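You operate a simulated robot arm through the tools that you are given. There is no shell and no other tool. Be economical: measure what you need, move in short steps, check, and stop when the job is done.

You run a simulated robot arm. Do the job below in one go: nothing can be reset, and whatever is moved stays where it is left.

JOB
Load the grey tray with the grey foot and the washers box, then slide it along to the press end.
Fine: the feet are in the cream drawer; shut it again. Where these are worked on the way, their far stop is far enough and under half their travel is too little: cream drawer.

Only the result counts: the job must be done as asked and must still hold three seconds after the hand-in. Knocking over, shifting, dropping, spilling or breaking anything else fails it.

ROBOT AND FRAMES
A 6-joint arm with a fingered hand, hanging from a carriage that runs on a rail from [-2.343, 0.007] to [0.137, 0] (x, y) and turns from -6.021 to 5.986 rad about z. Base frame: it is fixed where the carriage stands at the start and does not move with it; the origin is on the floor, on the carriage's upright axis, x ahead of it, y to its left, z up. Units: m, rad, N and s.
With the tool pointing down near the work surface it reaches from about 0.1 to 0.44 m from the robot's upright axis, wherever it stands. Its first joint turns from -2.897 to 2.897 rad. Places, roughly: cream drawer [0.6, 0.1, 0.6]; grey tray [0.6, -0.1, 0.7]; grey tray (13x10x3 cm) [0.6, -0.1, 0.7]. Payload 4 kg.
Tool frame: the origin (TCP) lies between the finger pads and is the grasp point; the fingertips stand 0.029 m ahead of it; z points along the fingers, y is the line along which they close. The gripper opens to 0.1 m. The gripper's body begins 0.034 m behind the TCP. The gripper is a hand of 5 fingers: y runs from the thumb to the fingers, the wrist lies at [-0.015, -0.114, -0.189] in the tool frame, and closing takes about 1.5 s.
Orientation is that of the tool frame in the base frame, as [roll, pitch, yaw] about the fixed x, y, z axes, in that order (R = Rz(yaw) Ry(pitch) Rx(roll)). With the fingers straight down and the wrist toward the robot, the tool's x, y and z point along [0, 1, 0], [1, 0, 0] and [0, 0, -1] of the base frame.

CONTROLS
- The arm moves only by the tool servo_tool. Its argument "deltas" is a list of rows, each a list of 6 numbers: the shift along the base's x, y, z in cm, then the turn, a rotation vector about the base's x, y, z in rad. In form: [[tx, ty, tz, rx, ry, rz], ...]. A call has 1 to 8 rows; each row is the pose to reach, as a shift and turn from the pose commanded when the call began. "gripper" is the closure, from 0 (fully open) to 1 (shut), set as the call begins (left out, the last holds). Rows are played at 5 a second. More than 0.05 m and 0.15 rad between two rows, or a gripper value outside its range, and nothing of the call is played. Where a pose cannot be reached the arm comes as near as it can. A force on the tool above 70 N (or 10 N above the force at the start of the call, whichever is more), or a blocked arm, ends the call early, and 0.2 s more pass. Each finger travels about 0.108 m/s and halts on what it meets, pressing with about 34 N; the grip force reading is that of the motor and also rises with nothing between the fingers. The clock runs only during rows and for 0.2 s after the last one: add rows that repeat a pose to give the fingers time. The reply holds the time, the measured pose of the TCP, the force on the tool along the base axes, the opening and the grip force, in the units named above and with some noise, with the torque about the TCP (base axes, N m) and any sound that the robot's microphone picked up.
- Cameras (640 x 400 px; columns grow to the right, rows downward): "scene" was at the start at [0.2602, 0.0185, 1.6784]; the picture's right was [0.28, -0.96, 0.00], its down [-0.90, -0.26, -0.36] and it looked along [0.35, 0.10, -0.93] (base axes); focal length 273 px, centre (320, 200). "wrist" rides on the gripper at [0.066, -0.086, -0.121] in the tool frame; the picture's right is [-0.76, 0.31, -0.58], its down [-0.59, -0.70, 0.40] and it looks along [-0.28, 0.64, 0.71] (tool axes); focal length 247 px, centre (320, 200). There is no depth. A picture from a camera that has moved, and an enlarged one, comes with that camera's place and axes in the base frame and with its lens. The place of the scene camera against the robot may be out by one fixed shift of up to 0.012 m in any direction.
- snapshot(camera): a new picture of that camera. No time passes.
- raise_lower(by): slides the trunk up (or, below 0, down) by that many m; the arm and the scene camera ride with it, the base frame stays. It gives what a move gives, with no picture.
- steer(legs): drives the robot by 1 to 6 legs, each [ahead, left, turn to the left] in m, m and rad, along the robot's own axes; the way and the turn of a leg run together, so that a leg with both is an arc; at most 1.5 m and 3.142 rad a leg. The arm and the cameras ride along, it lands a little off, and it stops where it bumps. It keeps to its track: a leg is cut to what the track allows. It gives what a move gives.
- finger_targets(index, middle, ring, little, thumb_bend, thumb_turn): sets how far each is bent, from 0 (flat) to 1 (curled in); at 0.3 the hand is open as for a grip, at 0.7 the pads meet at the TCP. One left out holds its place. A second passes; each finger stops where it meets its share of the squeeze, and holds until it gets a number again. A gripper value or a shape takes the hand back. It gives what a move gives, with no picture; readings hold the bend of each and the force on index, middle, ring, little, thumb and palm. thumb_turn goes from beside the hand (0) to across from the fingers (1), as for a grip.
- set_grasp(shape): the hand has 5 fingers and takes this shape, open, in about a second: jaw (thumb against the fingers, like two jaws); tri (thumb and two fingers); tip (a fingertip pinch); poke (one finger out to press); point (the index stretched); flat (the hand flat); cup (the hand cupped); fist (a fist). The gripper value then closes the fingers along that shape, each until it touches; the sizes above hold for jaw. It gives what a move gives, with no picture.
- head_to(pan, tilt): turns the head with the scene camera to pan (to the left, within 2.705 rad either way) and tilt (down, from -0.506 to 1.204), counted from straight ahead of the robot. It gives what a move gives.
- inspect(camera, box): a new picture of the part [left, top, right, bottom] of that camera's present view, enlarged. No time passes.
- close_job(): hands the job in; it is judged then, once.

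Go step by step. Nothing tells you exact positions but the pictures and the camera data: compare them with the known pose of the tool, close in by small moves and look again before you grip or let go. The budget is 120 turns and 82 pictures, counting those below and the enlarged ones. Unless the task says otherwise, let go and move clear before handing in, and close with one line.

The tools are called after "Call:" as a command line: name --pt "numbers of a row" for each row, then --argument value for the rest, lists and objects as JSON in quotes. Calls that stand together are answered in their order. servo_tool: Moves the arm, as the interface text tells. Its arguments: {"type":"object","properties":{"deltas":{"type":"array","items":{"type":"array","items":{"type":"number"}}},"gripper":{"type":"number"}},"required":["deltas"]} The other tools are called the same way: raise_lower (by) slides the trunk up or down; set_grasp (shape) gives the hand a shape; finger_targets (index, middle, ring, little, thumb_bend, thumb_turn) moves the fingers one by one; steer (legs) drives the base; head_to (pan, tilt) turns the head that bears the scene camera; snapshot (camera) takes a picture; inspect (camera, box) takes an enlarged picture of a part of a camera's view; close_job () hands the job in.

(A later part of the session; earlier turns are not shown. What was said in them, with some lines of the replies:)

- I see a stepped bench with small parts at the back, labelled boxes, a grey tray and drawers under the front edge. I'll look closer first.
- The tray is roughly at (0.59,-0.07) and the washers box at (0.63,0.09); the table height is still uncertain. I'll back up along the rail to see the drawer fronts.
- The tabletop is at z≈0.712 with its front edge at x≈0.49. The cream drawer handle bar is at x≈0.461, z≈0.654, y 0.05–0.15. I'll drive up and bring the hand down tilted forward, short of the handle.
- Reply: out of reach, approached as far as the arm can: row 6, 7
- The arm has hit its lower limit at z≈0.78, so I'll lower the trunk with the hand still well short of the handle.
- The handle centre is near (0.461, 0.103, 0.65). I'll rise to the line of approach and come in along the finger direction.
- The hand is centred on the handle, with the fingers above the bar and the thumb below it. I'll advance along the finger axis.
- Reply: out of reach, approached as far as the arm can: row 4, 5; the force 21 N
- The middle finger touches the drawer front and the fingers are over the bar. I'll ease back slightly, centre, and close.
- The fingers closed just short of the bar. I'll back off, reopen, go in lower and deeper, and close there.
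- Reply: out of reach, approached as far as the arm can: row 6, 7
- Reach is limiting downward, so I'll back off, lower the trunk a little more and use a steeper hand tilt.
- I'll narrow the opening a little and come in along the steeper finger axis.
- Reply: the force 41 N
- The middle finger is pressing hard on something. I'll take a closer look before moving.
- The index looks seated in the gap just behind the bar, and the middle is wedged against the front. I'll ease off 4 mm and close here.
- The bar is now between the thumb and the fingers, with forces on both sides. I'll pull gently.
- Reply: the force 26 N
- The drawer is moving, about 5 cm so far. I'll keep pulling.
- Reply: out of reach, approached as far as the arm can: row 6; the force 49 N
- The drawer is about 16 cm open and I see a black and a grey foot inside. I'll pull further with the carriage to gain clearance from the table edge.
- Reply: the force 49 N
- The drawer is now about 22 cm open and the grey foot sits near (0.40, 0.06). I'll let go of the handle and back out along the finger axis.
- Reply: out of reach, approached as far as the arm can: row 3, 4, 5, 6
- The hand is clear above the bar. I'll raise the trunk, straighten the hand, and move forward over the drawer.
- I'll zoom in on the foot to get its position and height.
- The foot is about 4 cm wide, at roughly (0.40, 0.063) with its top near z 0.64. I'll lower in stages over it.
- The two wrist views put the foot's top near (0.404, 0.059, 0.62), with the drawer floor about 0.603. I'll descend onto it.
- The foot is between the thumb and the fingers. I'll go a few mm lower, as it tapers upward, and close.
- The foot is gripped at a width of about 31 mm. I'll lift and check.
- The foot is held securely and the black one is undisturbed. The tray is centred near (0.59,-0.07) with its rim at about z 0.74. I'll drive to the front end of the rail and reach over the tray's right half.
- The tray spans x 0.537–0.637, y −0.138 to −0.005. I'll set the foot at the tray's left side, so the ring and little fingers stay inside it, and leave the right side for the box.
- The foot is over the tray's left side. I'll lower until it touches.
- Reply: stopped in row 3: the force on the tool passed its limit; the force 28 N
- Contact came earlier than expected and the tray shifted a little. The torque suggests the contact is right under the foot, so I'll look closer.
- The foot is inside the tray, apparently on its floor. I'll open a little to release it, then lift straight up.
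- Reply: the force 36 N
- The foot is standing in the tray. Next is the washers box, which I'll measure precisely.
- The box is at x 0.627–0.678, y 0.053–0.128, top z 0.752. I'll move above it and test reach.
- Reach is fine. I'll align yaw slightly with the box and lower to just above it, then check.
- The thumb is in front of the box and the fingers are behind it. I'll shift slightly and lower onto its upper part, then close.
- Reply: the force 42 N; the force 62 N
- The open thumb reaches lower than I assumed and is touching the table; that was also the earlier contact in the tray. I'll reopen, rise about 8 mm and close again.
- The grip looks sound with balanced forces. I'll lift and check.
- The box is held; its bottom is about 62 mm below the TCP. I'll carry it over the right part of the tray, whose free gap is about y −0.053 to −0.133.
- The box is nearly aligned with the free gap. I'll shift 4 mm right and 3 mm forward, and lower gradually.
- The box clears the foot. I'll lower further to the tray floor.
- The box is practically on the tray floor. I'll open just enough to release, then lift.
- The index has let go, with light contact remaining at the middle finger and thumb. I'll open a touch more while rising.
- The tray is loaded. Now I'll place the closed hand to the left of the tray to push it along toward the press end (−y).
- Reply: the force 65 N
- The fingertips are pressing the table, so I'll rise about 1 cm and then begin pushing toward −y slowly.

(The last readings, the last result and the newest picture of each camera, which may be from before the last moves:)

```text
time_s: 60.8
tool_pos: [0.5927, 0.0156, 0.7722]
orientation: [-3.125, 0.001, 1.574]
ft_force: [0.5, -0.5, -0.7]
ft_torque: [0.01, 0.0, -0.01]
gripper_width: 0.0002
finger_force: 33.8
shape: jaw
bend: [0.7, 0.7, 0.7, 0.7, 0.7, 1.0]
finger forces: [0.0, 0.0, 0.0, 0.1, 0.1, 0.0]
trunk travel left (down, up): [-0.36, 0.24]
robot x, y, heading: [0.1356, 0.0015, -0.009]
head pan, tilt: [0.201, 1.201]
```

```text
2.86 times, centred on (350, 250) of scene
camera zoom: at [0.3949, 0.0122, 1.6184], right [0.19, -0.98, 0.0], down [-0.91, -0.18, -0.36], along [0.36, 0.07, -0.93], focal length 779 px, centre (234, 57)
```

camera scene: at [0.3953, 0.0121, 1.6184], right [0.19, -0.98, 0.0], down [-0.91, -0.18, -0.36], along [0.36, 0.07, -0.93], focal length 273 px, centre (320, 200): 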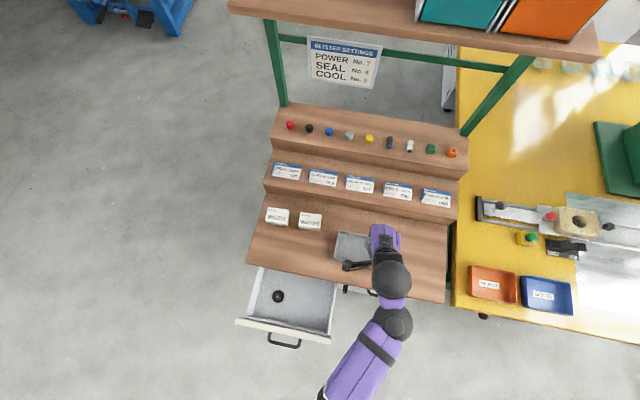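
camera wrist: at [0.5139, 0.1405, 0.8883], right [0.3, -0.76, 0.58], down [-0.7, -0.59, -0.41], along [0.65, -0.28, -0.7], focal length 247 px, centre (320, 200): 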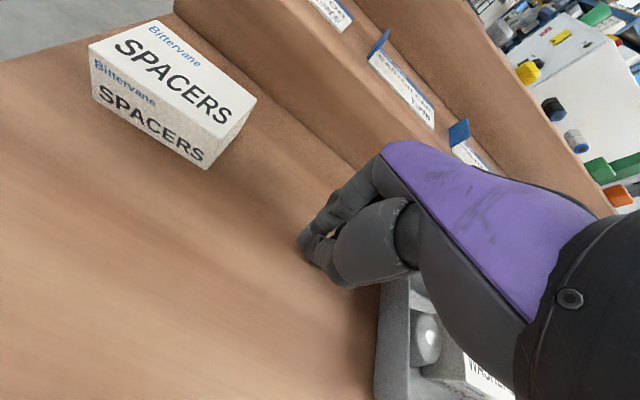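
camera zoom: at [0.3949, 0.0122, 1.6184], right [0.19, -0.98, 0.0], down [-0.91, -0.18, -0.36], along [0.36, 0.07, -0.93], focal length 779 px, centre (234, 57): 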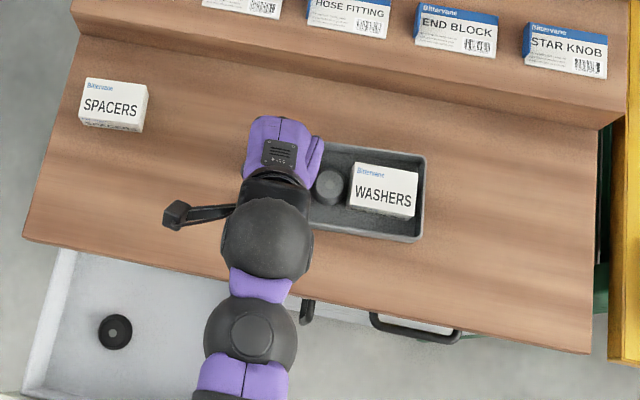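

The tray slides cleanly. About 20 cm remain to the table end, so I'll push on another 8 cm and check.

Call:
servo_tool --pt "0 -1.2 0 0 0 0" --pt "0 -2.4 0 0 0 0" --pt "0 -3.6 0 0 0 0" --pt "0 -4.8 0 0 0 0" --pt "0 -6 0 0 0 0" --pt "0 -7.2 0 0 0 0" --pt "0 -8.4 0 0 0 0" --pt "0 -9.6 0 0 0 0"

Call:
inspect --camera "scene" --box '[240, 180, 460, 320]'

```text
time_s: 62.6
tool_pos: [0.5923, -0.0812, 0.7713]
orientation: [-3.125, 0.001, 1.573]
ft_force: [0.1, 0.4, 0.3]
ft_torque: [0.02, 0.0, -0.03]
gripper_width: 0.0001
finger_force: 33.8
shape: jaw
bend: [0.7, 0.7, 0.7, 0.7, 0.7, 1.0]
finger forces: [0.1, 0.0, 0.1, 0.0, 0.0, 0.0]
trunk travel left (down, up): [-0.36, 0.24]
robot x, y, heading: [0.1354, -0.0013, -0.007]
head pan, tilt: [0.201, 1.201]
```

```text
2.86 times, centred on (350, 250) of scene
camera zoom: at [0.3949, 0.0122, 1.6184], right [0.19, -0.98, 0.0], down [-0.91, -0.18, -0.36], along [0.36, 0.07, -0.93], focal length 779 px, centre (234, 57)
```

zoom: 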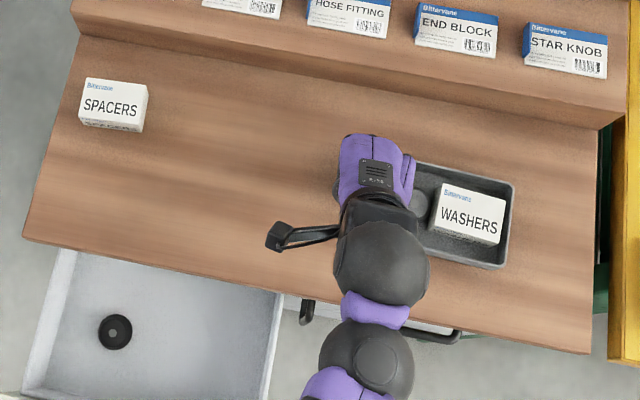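

About 10 cm remain. I'll push 8 cm more, leaving a small margin at the end.

Call:
servo_tool --pt "0 -1.2 0 0 0 0" --pt "0 -2.4 0 0 0 0" --pt "0 -3.6 0 0 0 0" --pt "0 -4.8 0 0 0 0" --pt "0 -6 0 0 0 0" --pt "0 -7.0 0 0 0 0" --pt "0 -7.8 0 0 0 0"

Call:
inspect --camera "scene" --box '[240, 180, 460, 320]'

```text
time_s: 64.2
tool_pos: [0.5924, -0.1585, 0.7716]
orientation: [-3.126, -0.001, 1.572]
ft_force: [1.0, 0.7, -0.3]
ft_torque: [0.02, 0.0, -0.02]
gripper_width: 0.0001
finger_force: 34.4
shape: jaw
bend: [0.7, 0.7, 0.7, 0.7, 0.7, 1.0]
finger forces: [0.0, 0.0, 0.1, 0.3, 0.0, 0.0]
trunk travel left (down, up): [-0.36, 0.24]
robot x, y, heading: [0.135, 0.0031, -0.002]
head pan, tilt: [0.201, 1.201]
```

```text
2.86 times, centred on (350, 250) of scene
camera zoom: at [0.3949, 0.0122, 1.6184], right [0.19, -0.98, 0.0], down [-0.91, -0.18, -0.36], along [0.36, 0.07, -0.93], focal length 779 px, centre (234, 57)
```

zoom: 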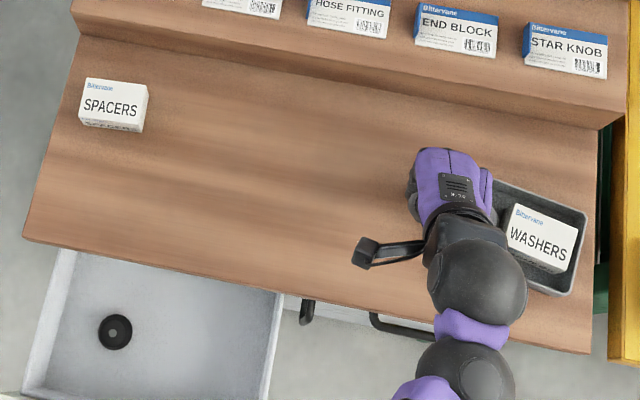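

The tray is at the press end with roughly 2 cm of margin. I'll back the hand away, raise it, and go shut the drawer.

Call:
servo_tool --pt "0 1.5 0 0 0 0" --pt "0 3 0.5 0 0 0" --pt "0 4 4 0 0 0" --pt "0 6 8 0 0 0" --pt "-3 10 11 0 0 0" --pt "-6 14 12 0 0 0" --pt "-8 18 12 0 0 0" --pt "-10 22 12 0 0 0"

Call:
inspect --camera "scene" --box '[380, 180, 480, 320]'

Call:
steer --legs '[[-0.35, 0, 0]]'

Call:
snapshot --camera "scene"

```text
refused: row 5 steps farther than a row can; nothing moved
```

```text
2.86 times, centred on (430, 250) of scene
camera zoom: at [0.3949, 0.0122, 1.6184], right [0.19, -0.98, 0.0], down [-0.91, -0.18, -0.36], along [0.36, 0.07, -0.93], focal length 779 px, centre (6, 57)
```

zoom: 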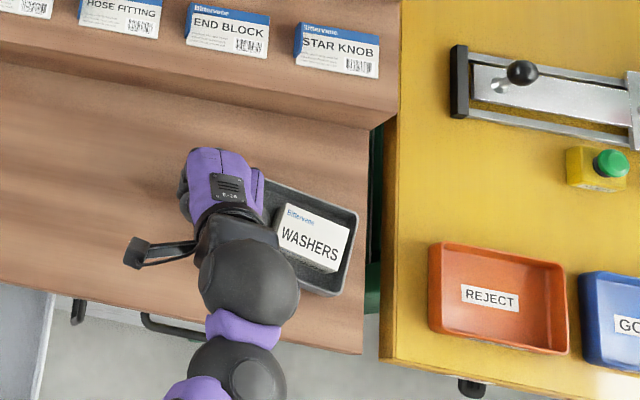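

```text
time_s: 66.5
tool_pos: [0.2421, -0.1579, 0.7716]
orientation: [-3.125, 0.001, 1.572]
ft_force: [0.4, 0.0, 0.0]
ft_torque: [0.01, 0.0, -0.01]
gripper_width: 0.0
finger_force: 33.3
shape: jaw
bend: [0.7, 0.7, 0.7, 0.7, 0.7, 1.0]
finger forces: [0.1, 0.0, 0.0, 0.0, 0.0, 0.1]
trunk travel left (down, up): [-0.36, 0.24]
robot x, y, heading: [-0.2191, 0.0061, -0.006]
head pan, tilt: [0.201, 1.201]
```

```text
13 pictures are left
camera scene: at [0.0448, 0.0132, 1.6184], right [0.19, -0.98, 0.0], down [-0.91, -0.18, -0.36], along [0.36, 0.07, -0.93], focal length 273 px, centre (320, 200)
```

scene: 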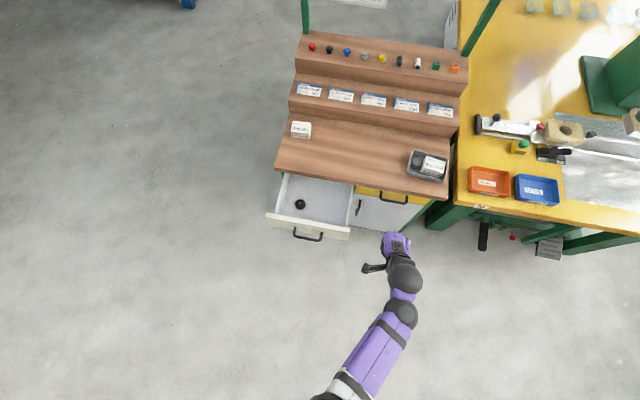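

The servo call was refused before the carriage moved, so the hand was drawn straight back past the tray. I'll check that nothing shifted.

Call:
inspect --camera "scene" --box '[260, 90, 480, 250]'

```text
2.50 times, centred on (370, 170) of scene
camera zoom: at [0.0448, 0.0132, 1.6184], right [0.19, -0.98, 0.0], down [-0.91, -0.18, -0.36], along [0.36, 0.07, -0.93], focal length 682 px, centre (195, 275)
```

zoom: 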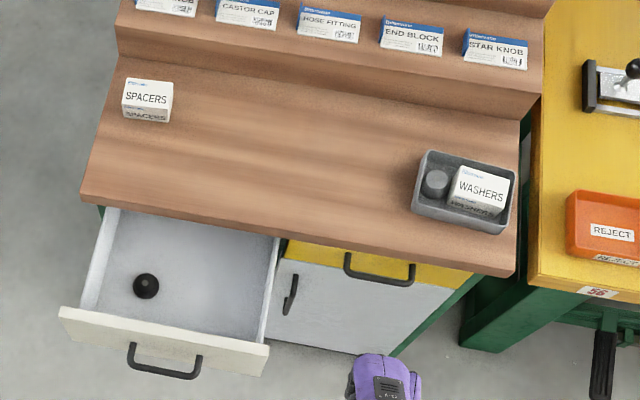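

All is in place: the tray is loaded at the press end. Now I'll bring the closed hand, tilted forward, in front of the drawer.

Call:
servo_tool --pt "-3 3 0 0 -0.1 0" --pt "-6 6.5 0 0 -0.2 0" --pt "-8.5 10.5 0 0 -0.3 0" --pt "-9.5 15 0 0 -0.42 0" --pt "-9.5 19.5 -1 0 -0.54 0" --pt "-9.5 23.5 -2 0 -0.66 0" --pt "-9.5 26.2 -4 0 -0.8 0"

Call:
raise_lower --by -0.06

Call:
snapshot --camera "wrist"

```text
time_s: 68.1
tool_pos: [0.1497, 0.1082, 0.7347]
orientation: [2.353, -0.005, 1.568]
ft_force: [-1.4, 2.6, -1.5]
ft_torque: [-0.07, -0.09, -0.12]
gripper_width: 0.0
finger_force: 34.0
shape: jaw
bend: [0.7, 0.7, 0.7, 0.7, 0.7, 1.0]
finger forces: [0.0, 0.1, 0.1, 0.1, 0.0, 0.0]
trunk travel left (down, up): [-0.36, 0.24]
robot x, y, heading: [-0.2166, 0.0073, -0.004]
head pan, tilt: [0.201, 1.201]
```

```text
time_s: 69.1
tool_pos: [0.1496, 0.1049, 0.6719]
orientation: [2.355, 0.003, 1.57]
ft_force: [0.3, -0.9, 1.3]
ft_torque: [-0.02, 0.02, 0.0]
gripper_width: 0.0
finger_force: 34.0
shape: jaw
bend: [0.7, 0.7, 0.7, 0.7, 0.7, 1.0]
finger forces: [0.1, 0.1, 0.1, 0.0, 0.0, 0.0]
trunk travel left (down, up): [-0.3, 0.3]
robot x, y, heading: [-0.2197, -0.001, -0.014]
head pan, tilt: [0.201, 1.201]
```

```text
11 pictures are left
camera wrist: at [0.0022, 0.1701, 0.6962], right [-0.19, -0.76, 0.63], down [-0.22, -0.59, -0.78], along [0.96, -0.28, -0.05], focal length 247 px, centre (320, 200)
```

wrist: 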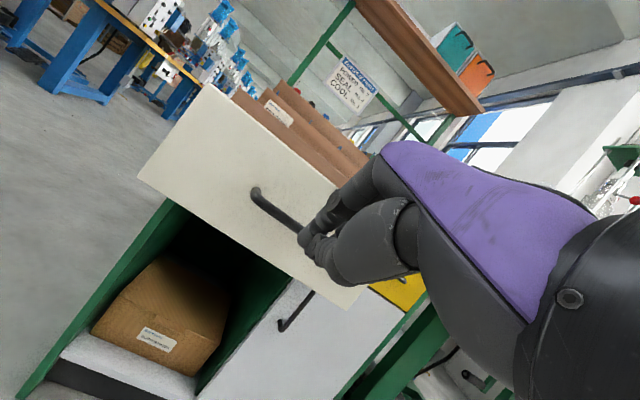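

The hand is level with the handle. I'll raise it 4 cm so the tips meet the panel just above the bar, and drive forward part of the way.

Call:
servo_tool --pt "0 -0.2 2 0 0 0" --pt "0 -0.2 4 0 0 0"

Call:
steer --legs '[[0.15, 0, 0]]'

Call:
snapshot --camera "wrist"

```text
time_s: 69.7
tool_pos: [0.1487, 0.1017, 0.713]
orientation: [2.357, 0.002, 1.573]
ft_force: [-0.5, 0.1, -0.6]
ft_torque: [0.01, -0.01, 0.02]
gripper_width: 0.0001
finger_force: 33.9
shape: jaw
bend: [0.7, 0.7, 0.7, 0.7, 0.7, 1.0]
finger forces: [0.1, 0.1, 0.0, 0.1, 0.0, 0.1]
trunk travel left (down, up): [-0.3, 0.3]
robot x, y, heading: [-0.2149, 0.0037, -0.006]
head pan, tilt: [0.201, 1.201]
```

```text
time_s: 71.1
tool_pos: [0.3, 0.1044, 0.7121]
orientation: [2.356, 0.003, 1.579]
ft_force: [-0.1, 0.4, -0.3]
ft_torque: [0.01, 0.02, 0.03]
gripper_width: 0.0
finger_force: 33.9
shape: jaw
bend: [0.7, 0.7, 0.7, 0.7, 0.7, 1.0]
finger forces: [0.0, 0.0, 0.1, 0.1, 0.0, 0.0]
trunk travel left (down, up): [-0.3, 0.3]
robot x, y, heading: [-0.0652, -0.001, -0.006]
head pan, tilt: [0.201, 1.201]
```

```text
10 pictures are left
camera wrist: at [0.1528, 0.1682, 0.7372], right [-0.19, -0.76, 0.63], down [-0.21, -0.59, -0.78], along [0.96, -0.28, -0.05], focal length 247 px, centre (320, 200)
```

wrist: 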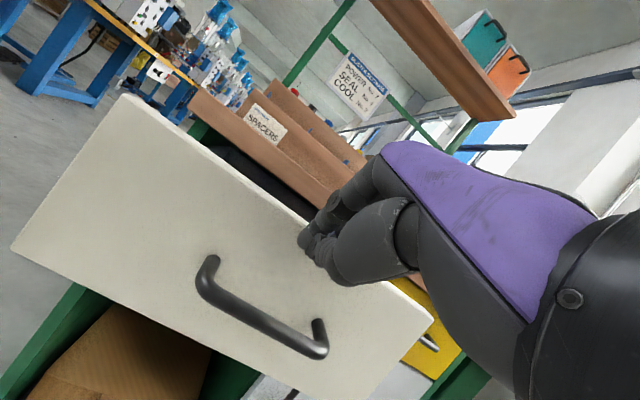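

The drawer has been pushed in by some centimetres, with the tips close to the panel's top edge. I'll back off slightly, lower 1 cm, and keep pushing.

Call:
servo_tool --pt "-1 0 0 0 0 0" --pt "-1 -0.1 -1 0 0 0" --pt "0.5 -0.1 -1 0 0 0"

Call:
steer --legs '[[0.1, 0, 0]]'

Call:
snapshot --camera "wrist"

```text
time_s: 71.9
tool_pos: [0.3049, 0.1022, 0.7028]
orientation: [2.356, 0.002, 1.576]
ft_force: [-0.5, 0.2, 0.5]
ft_torque: [0.01, 0.01, 0.02]
gripper_width: 0.0001
finger_force: 33.9
shape: jaw
bend: [0.7, 0.7, 0.7, 0.7, 0.7, 1.0]
finger forces: [0.0, 0.0, 0.0, 0.1, 0.0, 0.1]
trunk travel left (down, up): [-0.3, 0.3]
robot x, y, heading: [-0.0641, -0.0003, -0.002]
head pan, tilt: [0.201, 1.201]
```

```text
time_s: 73.0
tool_pos: [0.4056, 0.1031, 0.7021]
orientation: [2.355, 0.001, 1.576]
ft_force: [0.5, -0.9, -0.1]
ft_torque: [0.01, 0.03, -0.02]
gripper_width: 0.0
finger_force: 33.9
shape: jaw
bend: [0.7, 0.7, 0.7, 0.7, 0.7, 1.0]
finger forces: [0.1, 0.0, 0.0, 0.0, 0.0, 0.0]
trunk travel left (down, up): [-0.3, 0.3]
robot x, y, heading: [0.0358, 0.0013, -0.006]
head pan, tilt: [0.201, 1.201]
```

```text
9 pictures are left
camera wrist: at [0.2582, 0.1665, 0.7273], right [-0.19, -0.76, 0.63], down [-0.21, -0.59, -0.78], along [0.96, -0.28, -0.05], focal length 247 px, centre (320, 200)
```

wrist: 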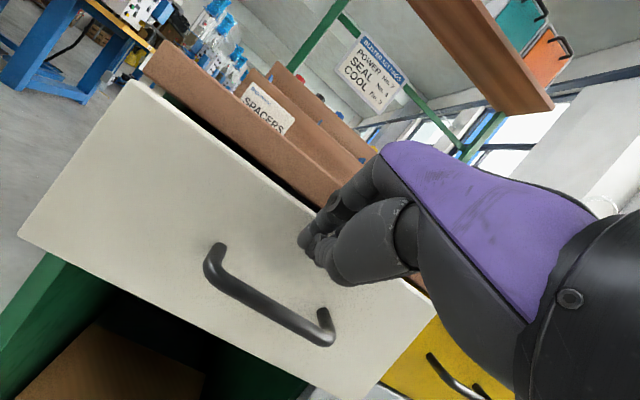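

It's closing well. I'll finish with small servo steps, watching the force.

Call:
servo_tool --pt "1 0 0 0 0 0" --pt "2 0 0 0 0 0" --pt "3 0 0 0 0 0" --pt "3.7 0 0 0 0 0" --pt "4.4 0 0 0 0 0" --pt "5.1 0 0 0 0 0" --pt "5.8 0 0 0 0 0"

Call:
snapshot --camera "wrist"

```text
time_s: 74.6
tool_pos: [0.4533, 0.1013, 0.701]
orientation: [2.365, 0.004, 1.575]
ft_force: [-29.8, 0.5, 7.7]
ft_torque: [-0.06, -0.58, -0.29]
gripper_width: 0.0
finger_force: 34.3
shape: jaw
bend: [0.7, 0.7, 0.7, 0.7, 0.7, 1.0]
finger forces: [2.0, 30.2, 0.0, 0.1, 0.0, 0.0]
trunk travel left (down, up): [-0.3, 0.3]
robot x, y, heading: [0.034, 0.0013, -0.004]
head pan, tilt: [0.201, 1.201]
```

```text
8 pictures are left
camera wrist: at [0.3075, 0.1654, 0.7255], right [-0.18, -0.76, 0.63], down [-0.22, -0.59, -0.78], along [0.96, -0.28, -0.06], focal length 247 px, centre (320, 200)
```

wrist: 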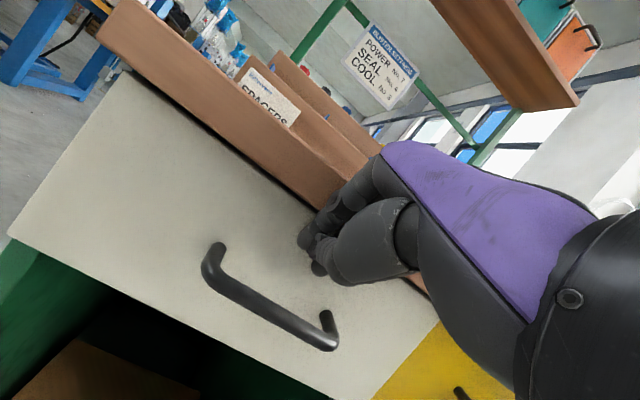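

The force rise shows the drawer at its stop. I'll back away and check everything.

Call:
servo_tool --pt "-2 0 0 0 0 0" --pt "-5 0 1 0 0 0" --pt "-9 0 3 0 0 0"

Call:
steer --legs '[[-0.4, 0, 0]]'

Call:
head_to --pan 0.0 --tilt 0.85

Call:
inspect --camera "scene" --box '[230, 130, 430, 300]'

```text
time_s: 75.4
tool_pos: [0.3742, 0.1012, 0.7338]
orientation: [2.357, 0.002, 1.574]
ft_force: [0.0, 0.1, 0.4]
ft_torque: [-0.03, -0.02, 0.01]
gripper_width: 0.0
finger_force: 34.4
shape: jaw
bend: [0.7, 0.7, 0.7, 0.7, 0.7, 1.0]
finger forces: [0.1, 0.0, 0.0, 0.1, 0.1, 0.0]
trunk travel left (down, up): [-0.3, 0.3]
robot x, y, heading: [0.0353, -0.0013, 0.002]
head pan, tilt: [0.201, 1.201]
```

```text
time_s: 78.0
tool_pos: [-0.0337, 0.1033, 0.7336]
orientation: [2.357, 0.001, 1.579]
ft_force: [-0.7, -0.2, 0.2]
ft_torque: [0.02, 0.01, 0.0]
gripper_width: 0.0
finger_force: 34.2
shape: jaw
bend: [0.7, 0.7, 0.7, 0.7, 0.7, 1.0]
finger forces: [0.0, 0.0, 0.0, 0.0, 0.1, 0.0]
trunk travel left (down, up): [-0.3, 0.3]
robot x, y, heading: [-0.3713, 0.0014, -0.002]
head pan, tilt: [0.201, 1.201]
```

```text
time_s: 78.8
tool_pos: [-0.0335, 0.1042, 0.7341]
orientation: [2.353, 0.001, 1.578]
ft_force: [-0.2, -0.1, -0.1]
ft_torque: [0.0, -0.01, -0.01]
gripper_width: 0.0
finger_force: 33.9
shape: jaw
bend: [0.7, 0.7, 0.7, 0.7, 0.7, 1.0]
finger forces: [0.0, 0.1, 0.0, 0.0, 0.0, 0.0]
trunk travel left (down, up): [-0.3, 0.3]
robot x, y, heading: [-0.3737, 0.0011, -0.001]
head pan, tilt: [0.0, 0.85]
```

```text
2.35 times, centred on (330, 215) of scene
camera zoom: at [-0.0892, 0.0042, 1.582], right [0.0, -1.0, 0.0], down [-0.75, 0.0, -0.66], along [0.66, 0.0, -0.75], focal length 642 px, centre (296, 165)
```

zoom: 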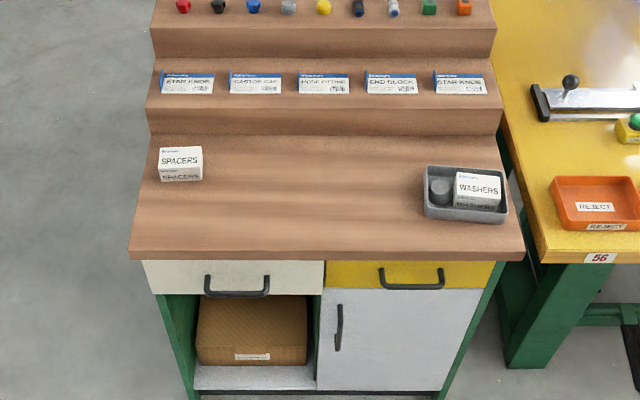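

The cream drawer still stands about 1.5 cm proud compared with the yellow one. I'll go back and push again, a bit lower and further.

Call:
servo_tool --pt "0 0 -2.5 0 0 0" --pt "0 0 -5 0 -0.1 0"

Call:
steer --legs '[[0.44, 0, 0]]'

Call:
inspect --camera "wrist" --box '[160, 80, 440, 380]'

```text
time_s: 79.4
tool_pos: [-0.0337, 0.1083, 0.6912]
orientation: [2.26, -0.006, 1.575]
ft_force: [-1.6, -2.8, -1.0]
ft_torque: [0.07, -0.08, 0.12]
gripper_width: 0.0
finger_force: 34.0
shape: jaw
bend: [0.7, 0.7, 0.7, 0.7, 0.7, 1.0]
finger forces: [0.1, 0.0, 0.0, 0.1, 0.1, 0.1]
out of reach, approached as far as the arm can: row 2
trunk travel left (down, up): [-0.3, 0.3]
robot x, y, heading: [-0.3717, 0.0059, -0.004]
head pan, tilt: [0.0, 0.85]
```

```text
time_s: 82.1
tool_pos: [0.4086, 0.1027, 0.6882]
orientation: [2.265, 0.002, 1.574]
ft_force: [-0.9, 0.1, 0.0]
ft_torque: [0.01, 0.02, 0.0]
gripper_width: 0.0
finger_force: 34.5
shape: jaw
bend: [0.7, 0.7, 0.7, 0.7, 0.7, 1.0]
finger forces: [0.0, 0.1, 0.0, 0.0, 0.0, 0.0]
trunk travel left (down, up): [-0.3, 0.3]
robot x, y, heading: [0.072, 0.0015, -0.006]
head pan, tilt: [0.0, 0.85]
```

```text
1.33 times, centred on (300, 230) of wrist
camera zoom: at [0.2605, 0.1669, 0.6986], right [-0.24, -0.76, 0.61], down [-0.14, -0.59, -0.79], along [0.96, -0.28, 0.04], focal length 329 px, centre (347, 160)
```

zoom: 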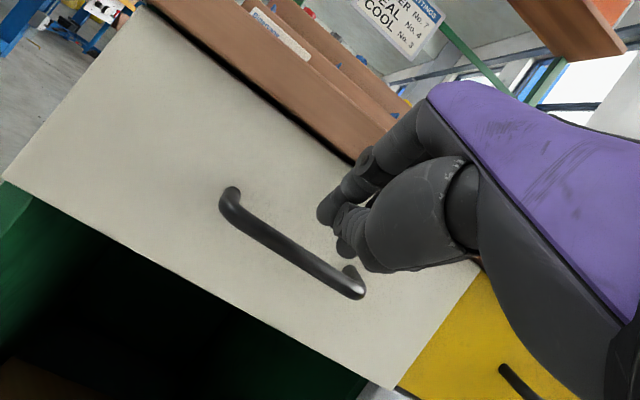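

The fingertips are facing the panel above the bar. I'll push forward in small steps until the force stops it.

Call:
servo_tool --pt "1.5 0 0 0 0 0" --pt "3 0 0 0 0 0" --pt "4 0 0 0 0 0" --pt "5 0 0 0 0 0" --pt "6 0 0 0 0 0" --pt "7 0 0 0 0 0" --pt "7.5 0 0 0 0 0" --pt "8 0 0 0 0 0"

Call:
inspect --camera "wrist" --box '[160, 80, 440, 380]'

```text
time_s: 83.9
tool_pos: [0.4652, 0.0985, 0.6779]
orientation: [2.289, 0.01, 1.575]
ft_force: [-59.3, 1.7, -16.5]
ft_torque: [0.16, -1.89, -0.67]
gripper_width: 0.0001
finger_force: 34.2
shape: jaw
bend: [0.7, 0.7, 0.7, 0.7, 0.7, 1.0]
finger forces: [0.0, 57.3, 2.7, 0.0, 0.0, 0.0]
trunk travel left (down, up): [-0.3, 0.3]
robot x, y, heading: [0.0663, -0.0013, -0.007]
head pan, tilt: [0.0, 0.85]
```

```text
1.33 times, centred on (300, 230) of wrist
camera zoom: at [0.3167, 0.163, 0.6916], right [-0.23, -0.75, 0.62], down [-0.16, -0.6, -0.79], along [0.96, -0.28, 0.02], focal length 329 px, centre (347, 160)
```

zoom: 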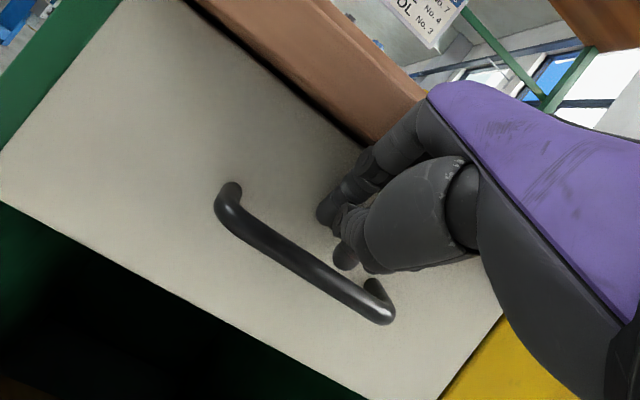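

It resists with about 60 N and the panel looks flush now. I'll back away and verify.

Call:
servo_tool --pt "-2 0 0.5 0 0 0" --pt "-5 0 1 0 0 0" --pt "-9 0 3 0 0 0"

Call:
steer --legs '[[-0.44, 0, 0]]'

Call:
inspect --camera "scene" --box '[230, 130, 430, 300]'

```text
time_s: 84.7
tool_pos: [0.4003, 0.1036, 0.7186]
orientation: [2.264, -0.002, 1.574]
ft_force: [0.0, 0.0, -1.0]
ft_torque: [-0.01, 0.0, 0.0]
gripper_width: 0.0
finger_force: 34.2
shape: jaw
bend: [0.7, 0.7, 0.7, 0.7, 0.7, 1.0]
finger forces: [0.1, 0.0, 0.0, 0.1, 0.1, 0.1]
trunk travel left (down, up): [-0.3, 0.3]
robot x, y, heading: [0.0652, 0.0007, 0.002]
head pan, tilt: [0.0, 0.85]
```

```text
time_s: 87.4
tool_pos: [-0.0419, 0.1046, 0.7189]
orientation: [2.266, 0.002, 1.573]
ft_force: [0.5, 0.3, 0.3]
ft_torque: [0.03, -0.01, -0.03]
gripper_width: 0.0
finger_force: 34.1
shape: jaw
bend: [0.7, 0.7, 0.7, 0.7, 0.7, 1.0]
finger forces: [0.0, 0.1, 0.0, 0.0, 0.0, 0.0]
trunk travel left (down, up): [-0.3, 0.3]
robot x, y, heading: [-0.3699, 0.004, 0.006]
head pan, tilt: [0.0, 0.85]
```

```text
2.35 times, centred on (330, 215) of scene
camera zoom: at [-0.0863, 0.0039, 1.5821], right [0.0, -1.0, 0.0], down [-0.75, 0.0, -0.66], along [0.66, 0.0, -0.75], focal length 642 px, centre (296, 165)
```

zoom: 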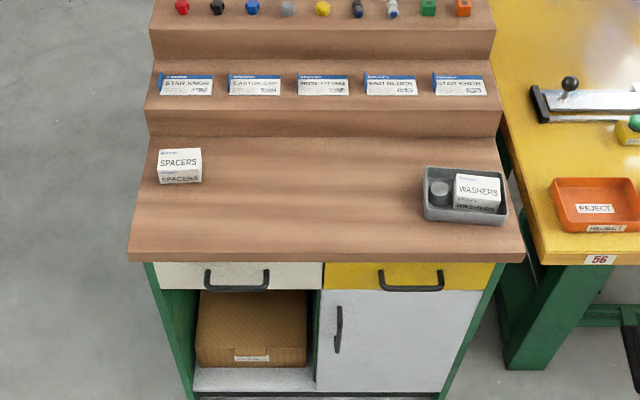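

The drawer is now flush with its neighbour, and the tray, holding the grey foot and the washers box, rests at the press end. The hand is clear, so I'm handing in.

Call:
close_job

```text
The job is handed in.
```

The grey tray is at the press end with the grey foot and the washers box in it. The cream drawer is shut again with the black foot still inside, and in the last picture nothing else looked moved. The job is handed in; I haven't seen a verdict.
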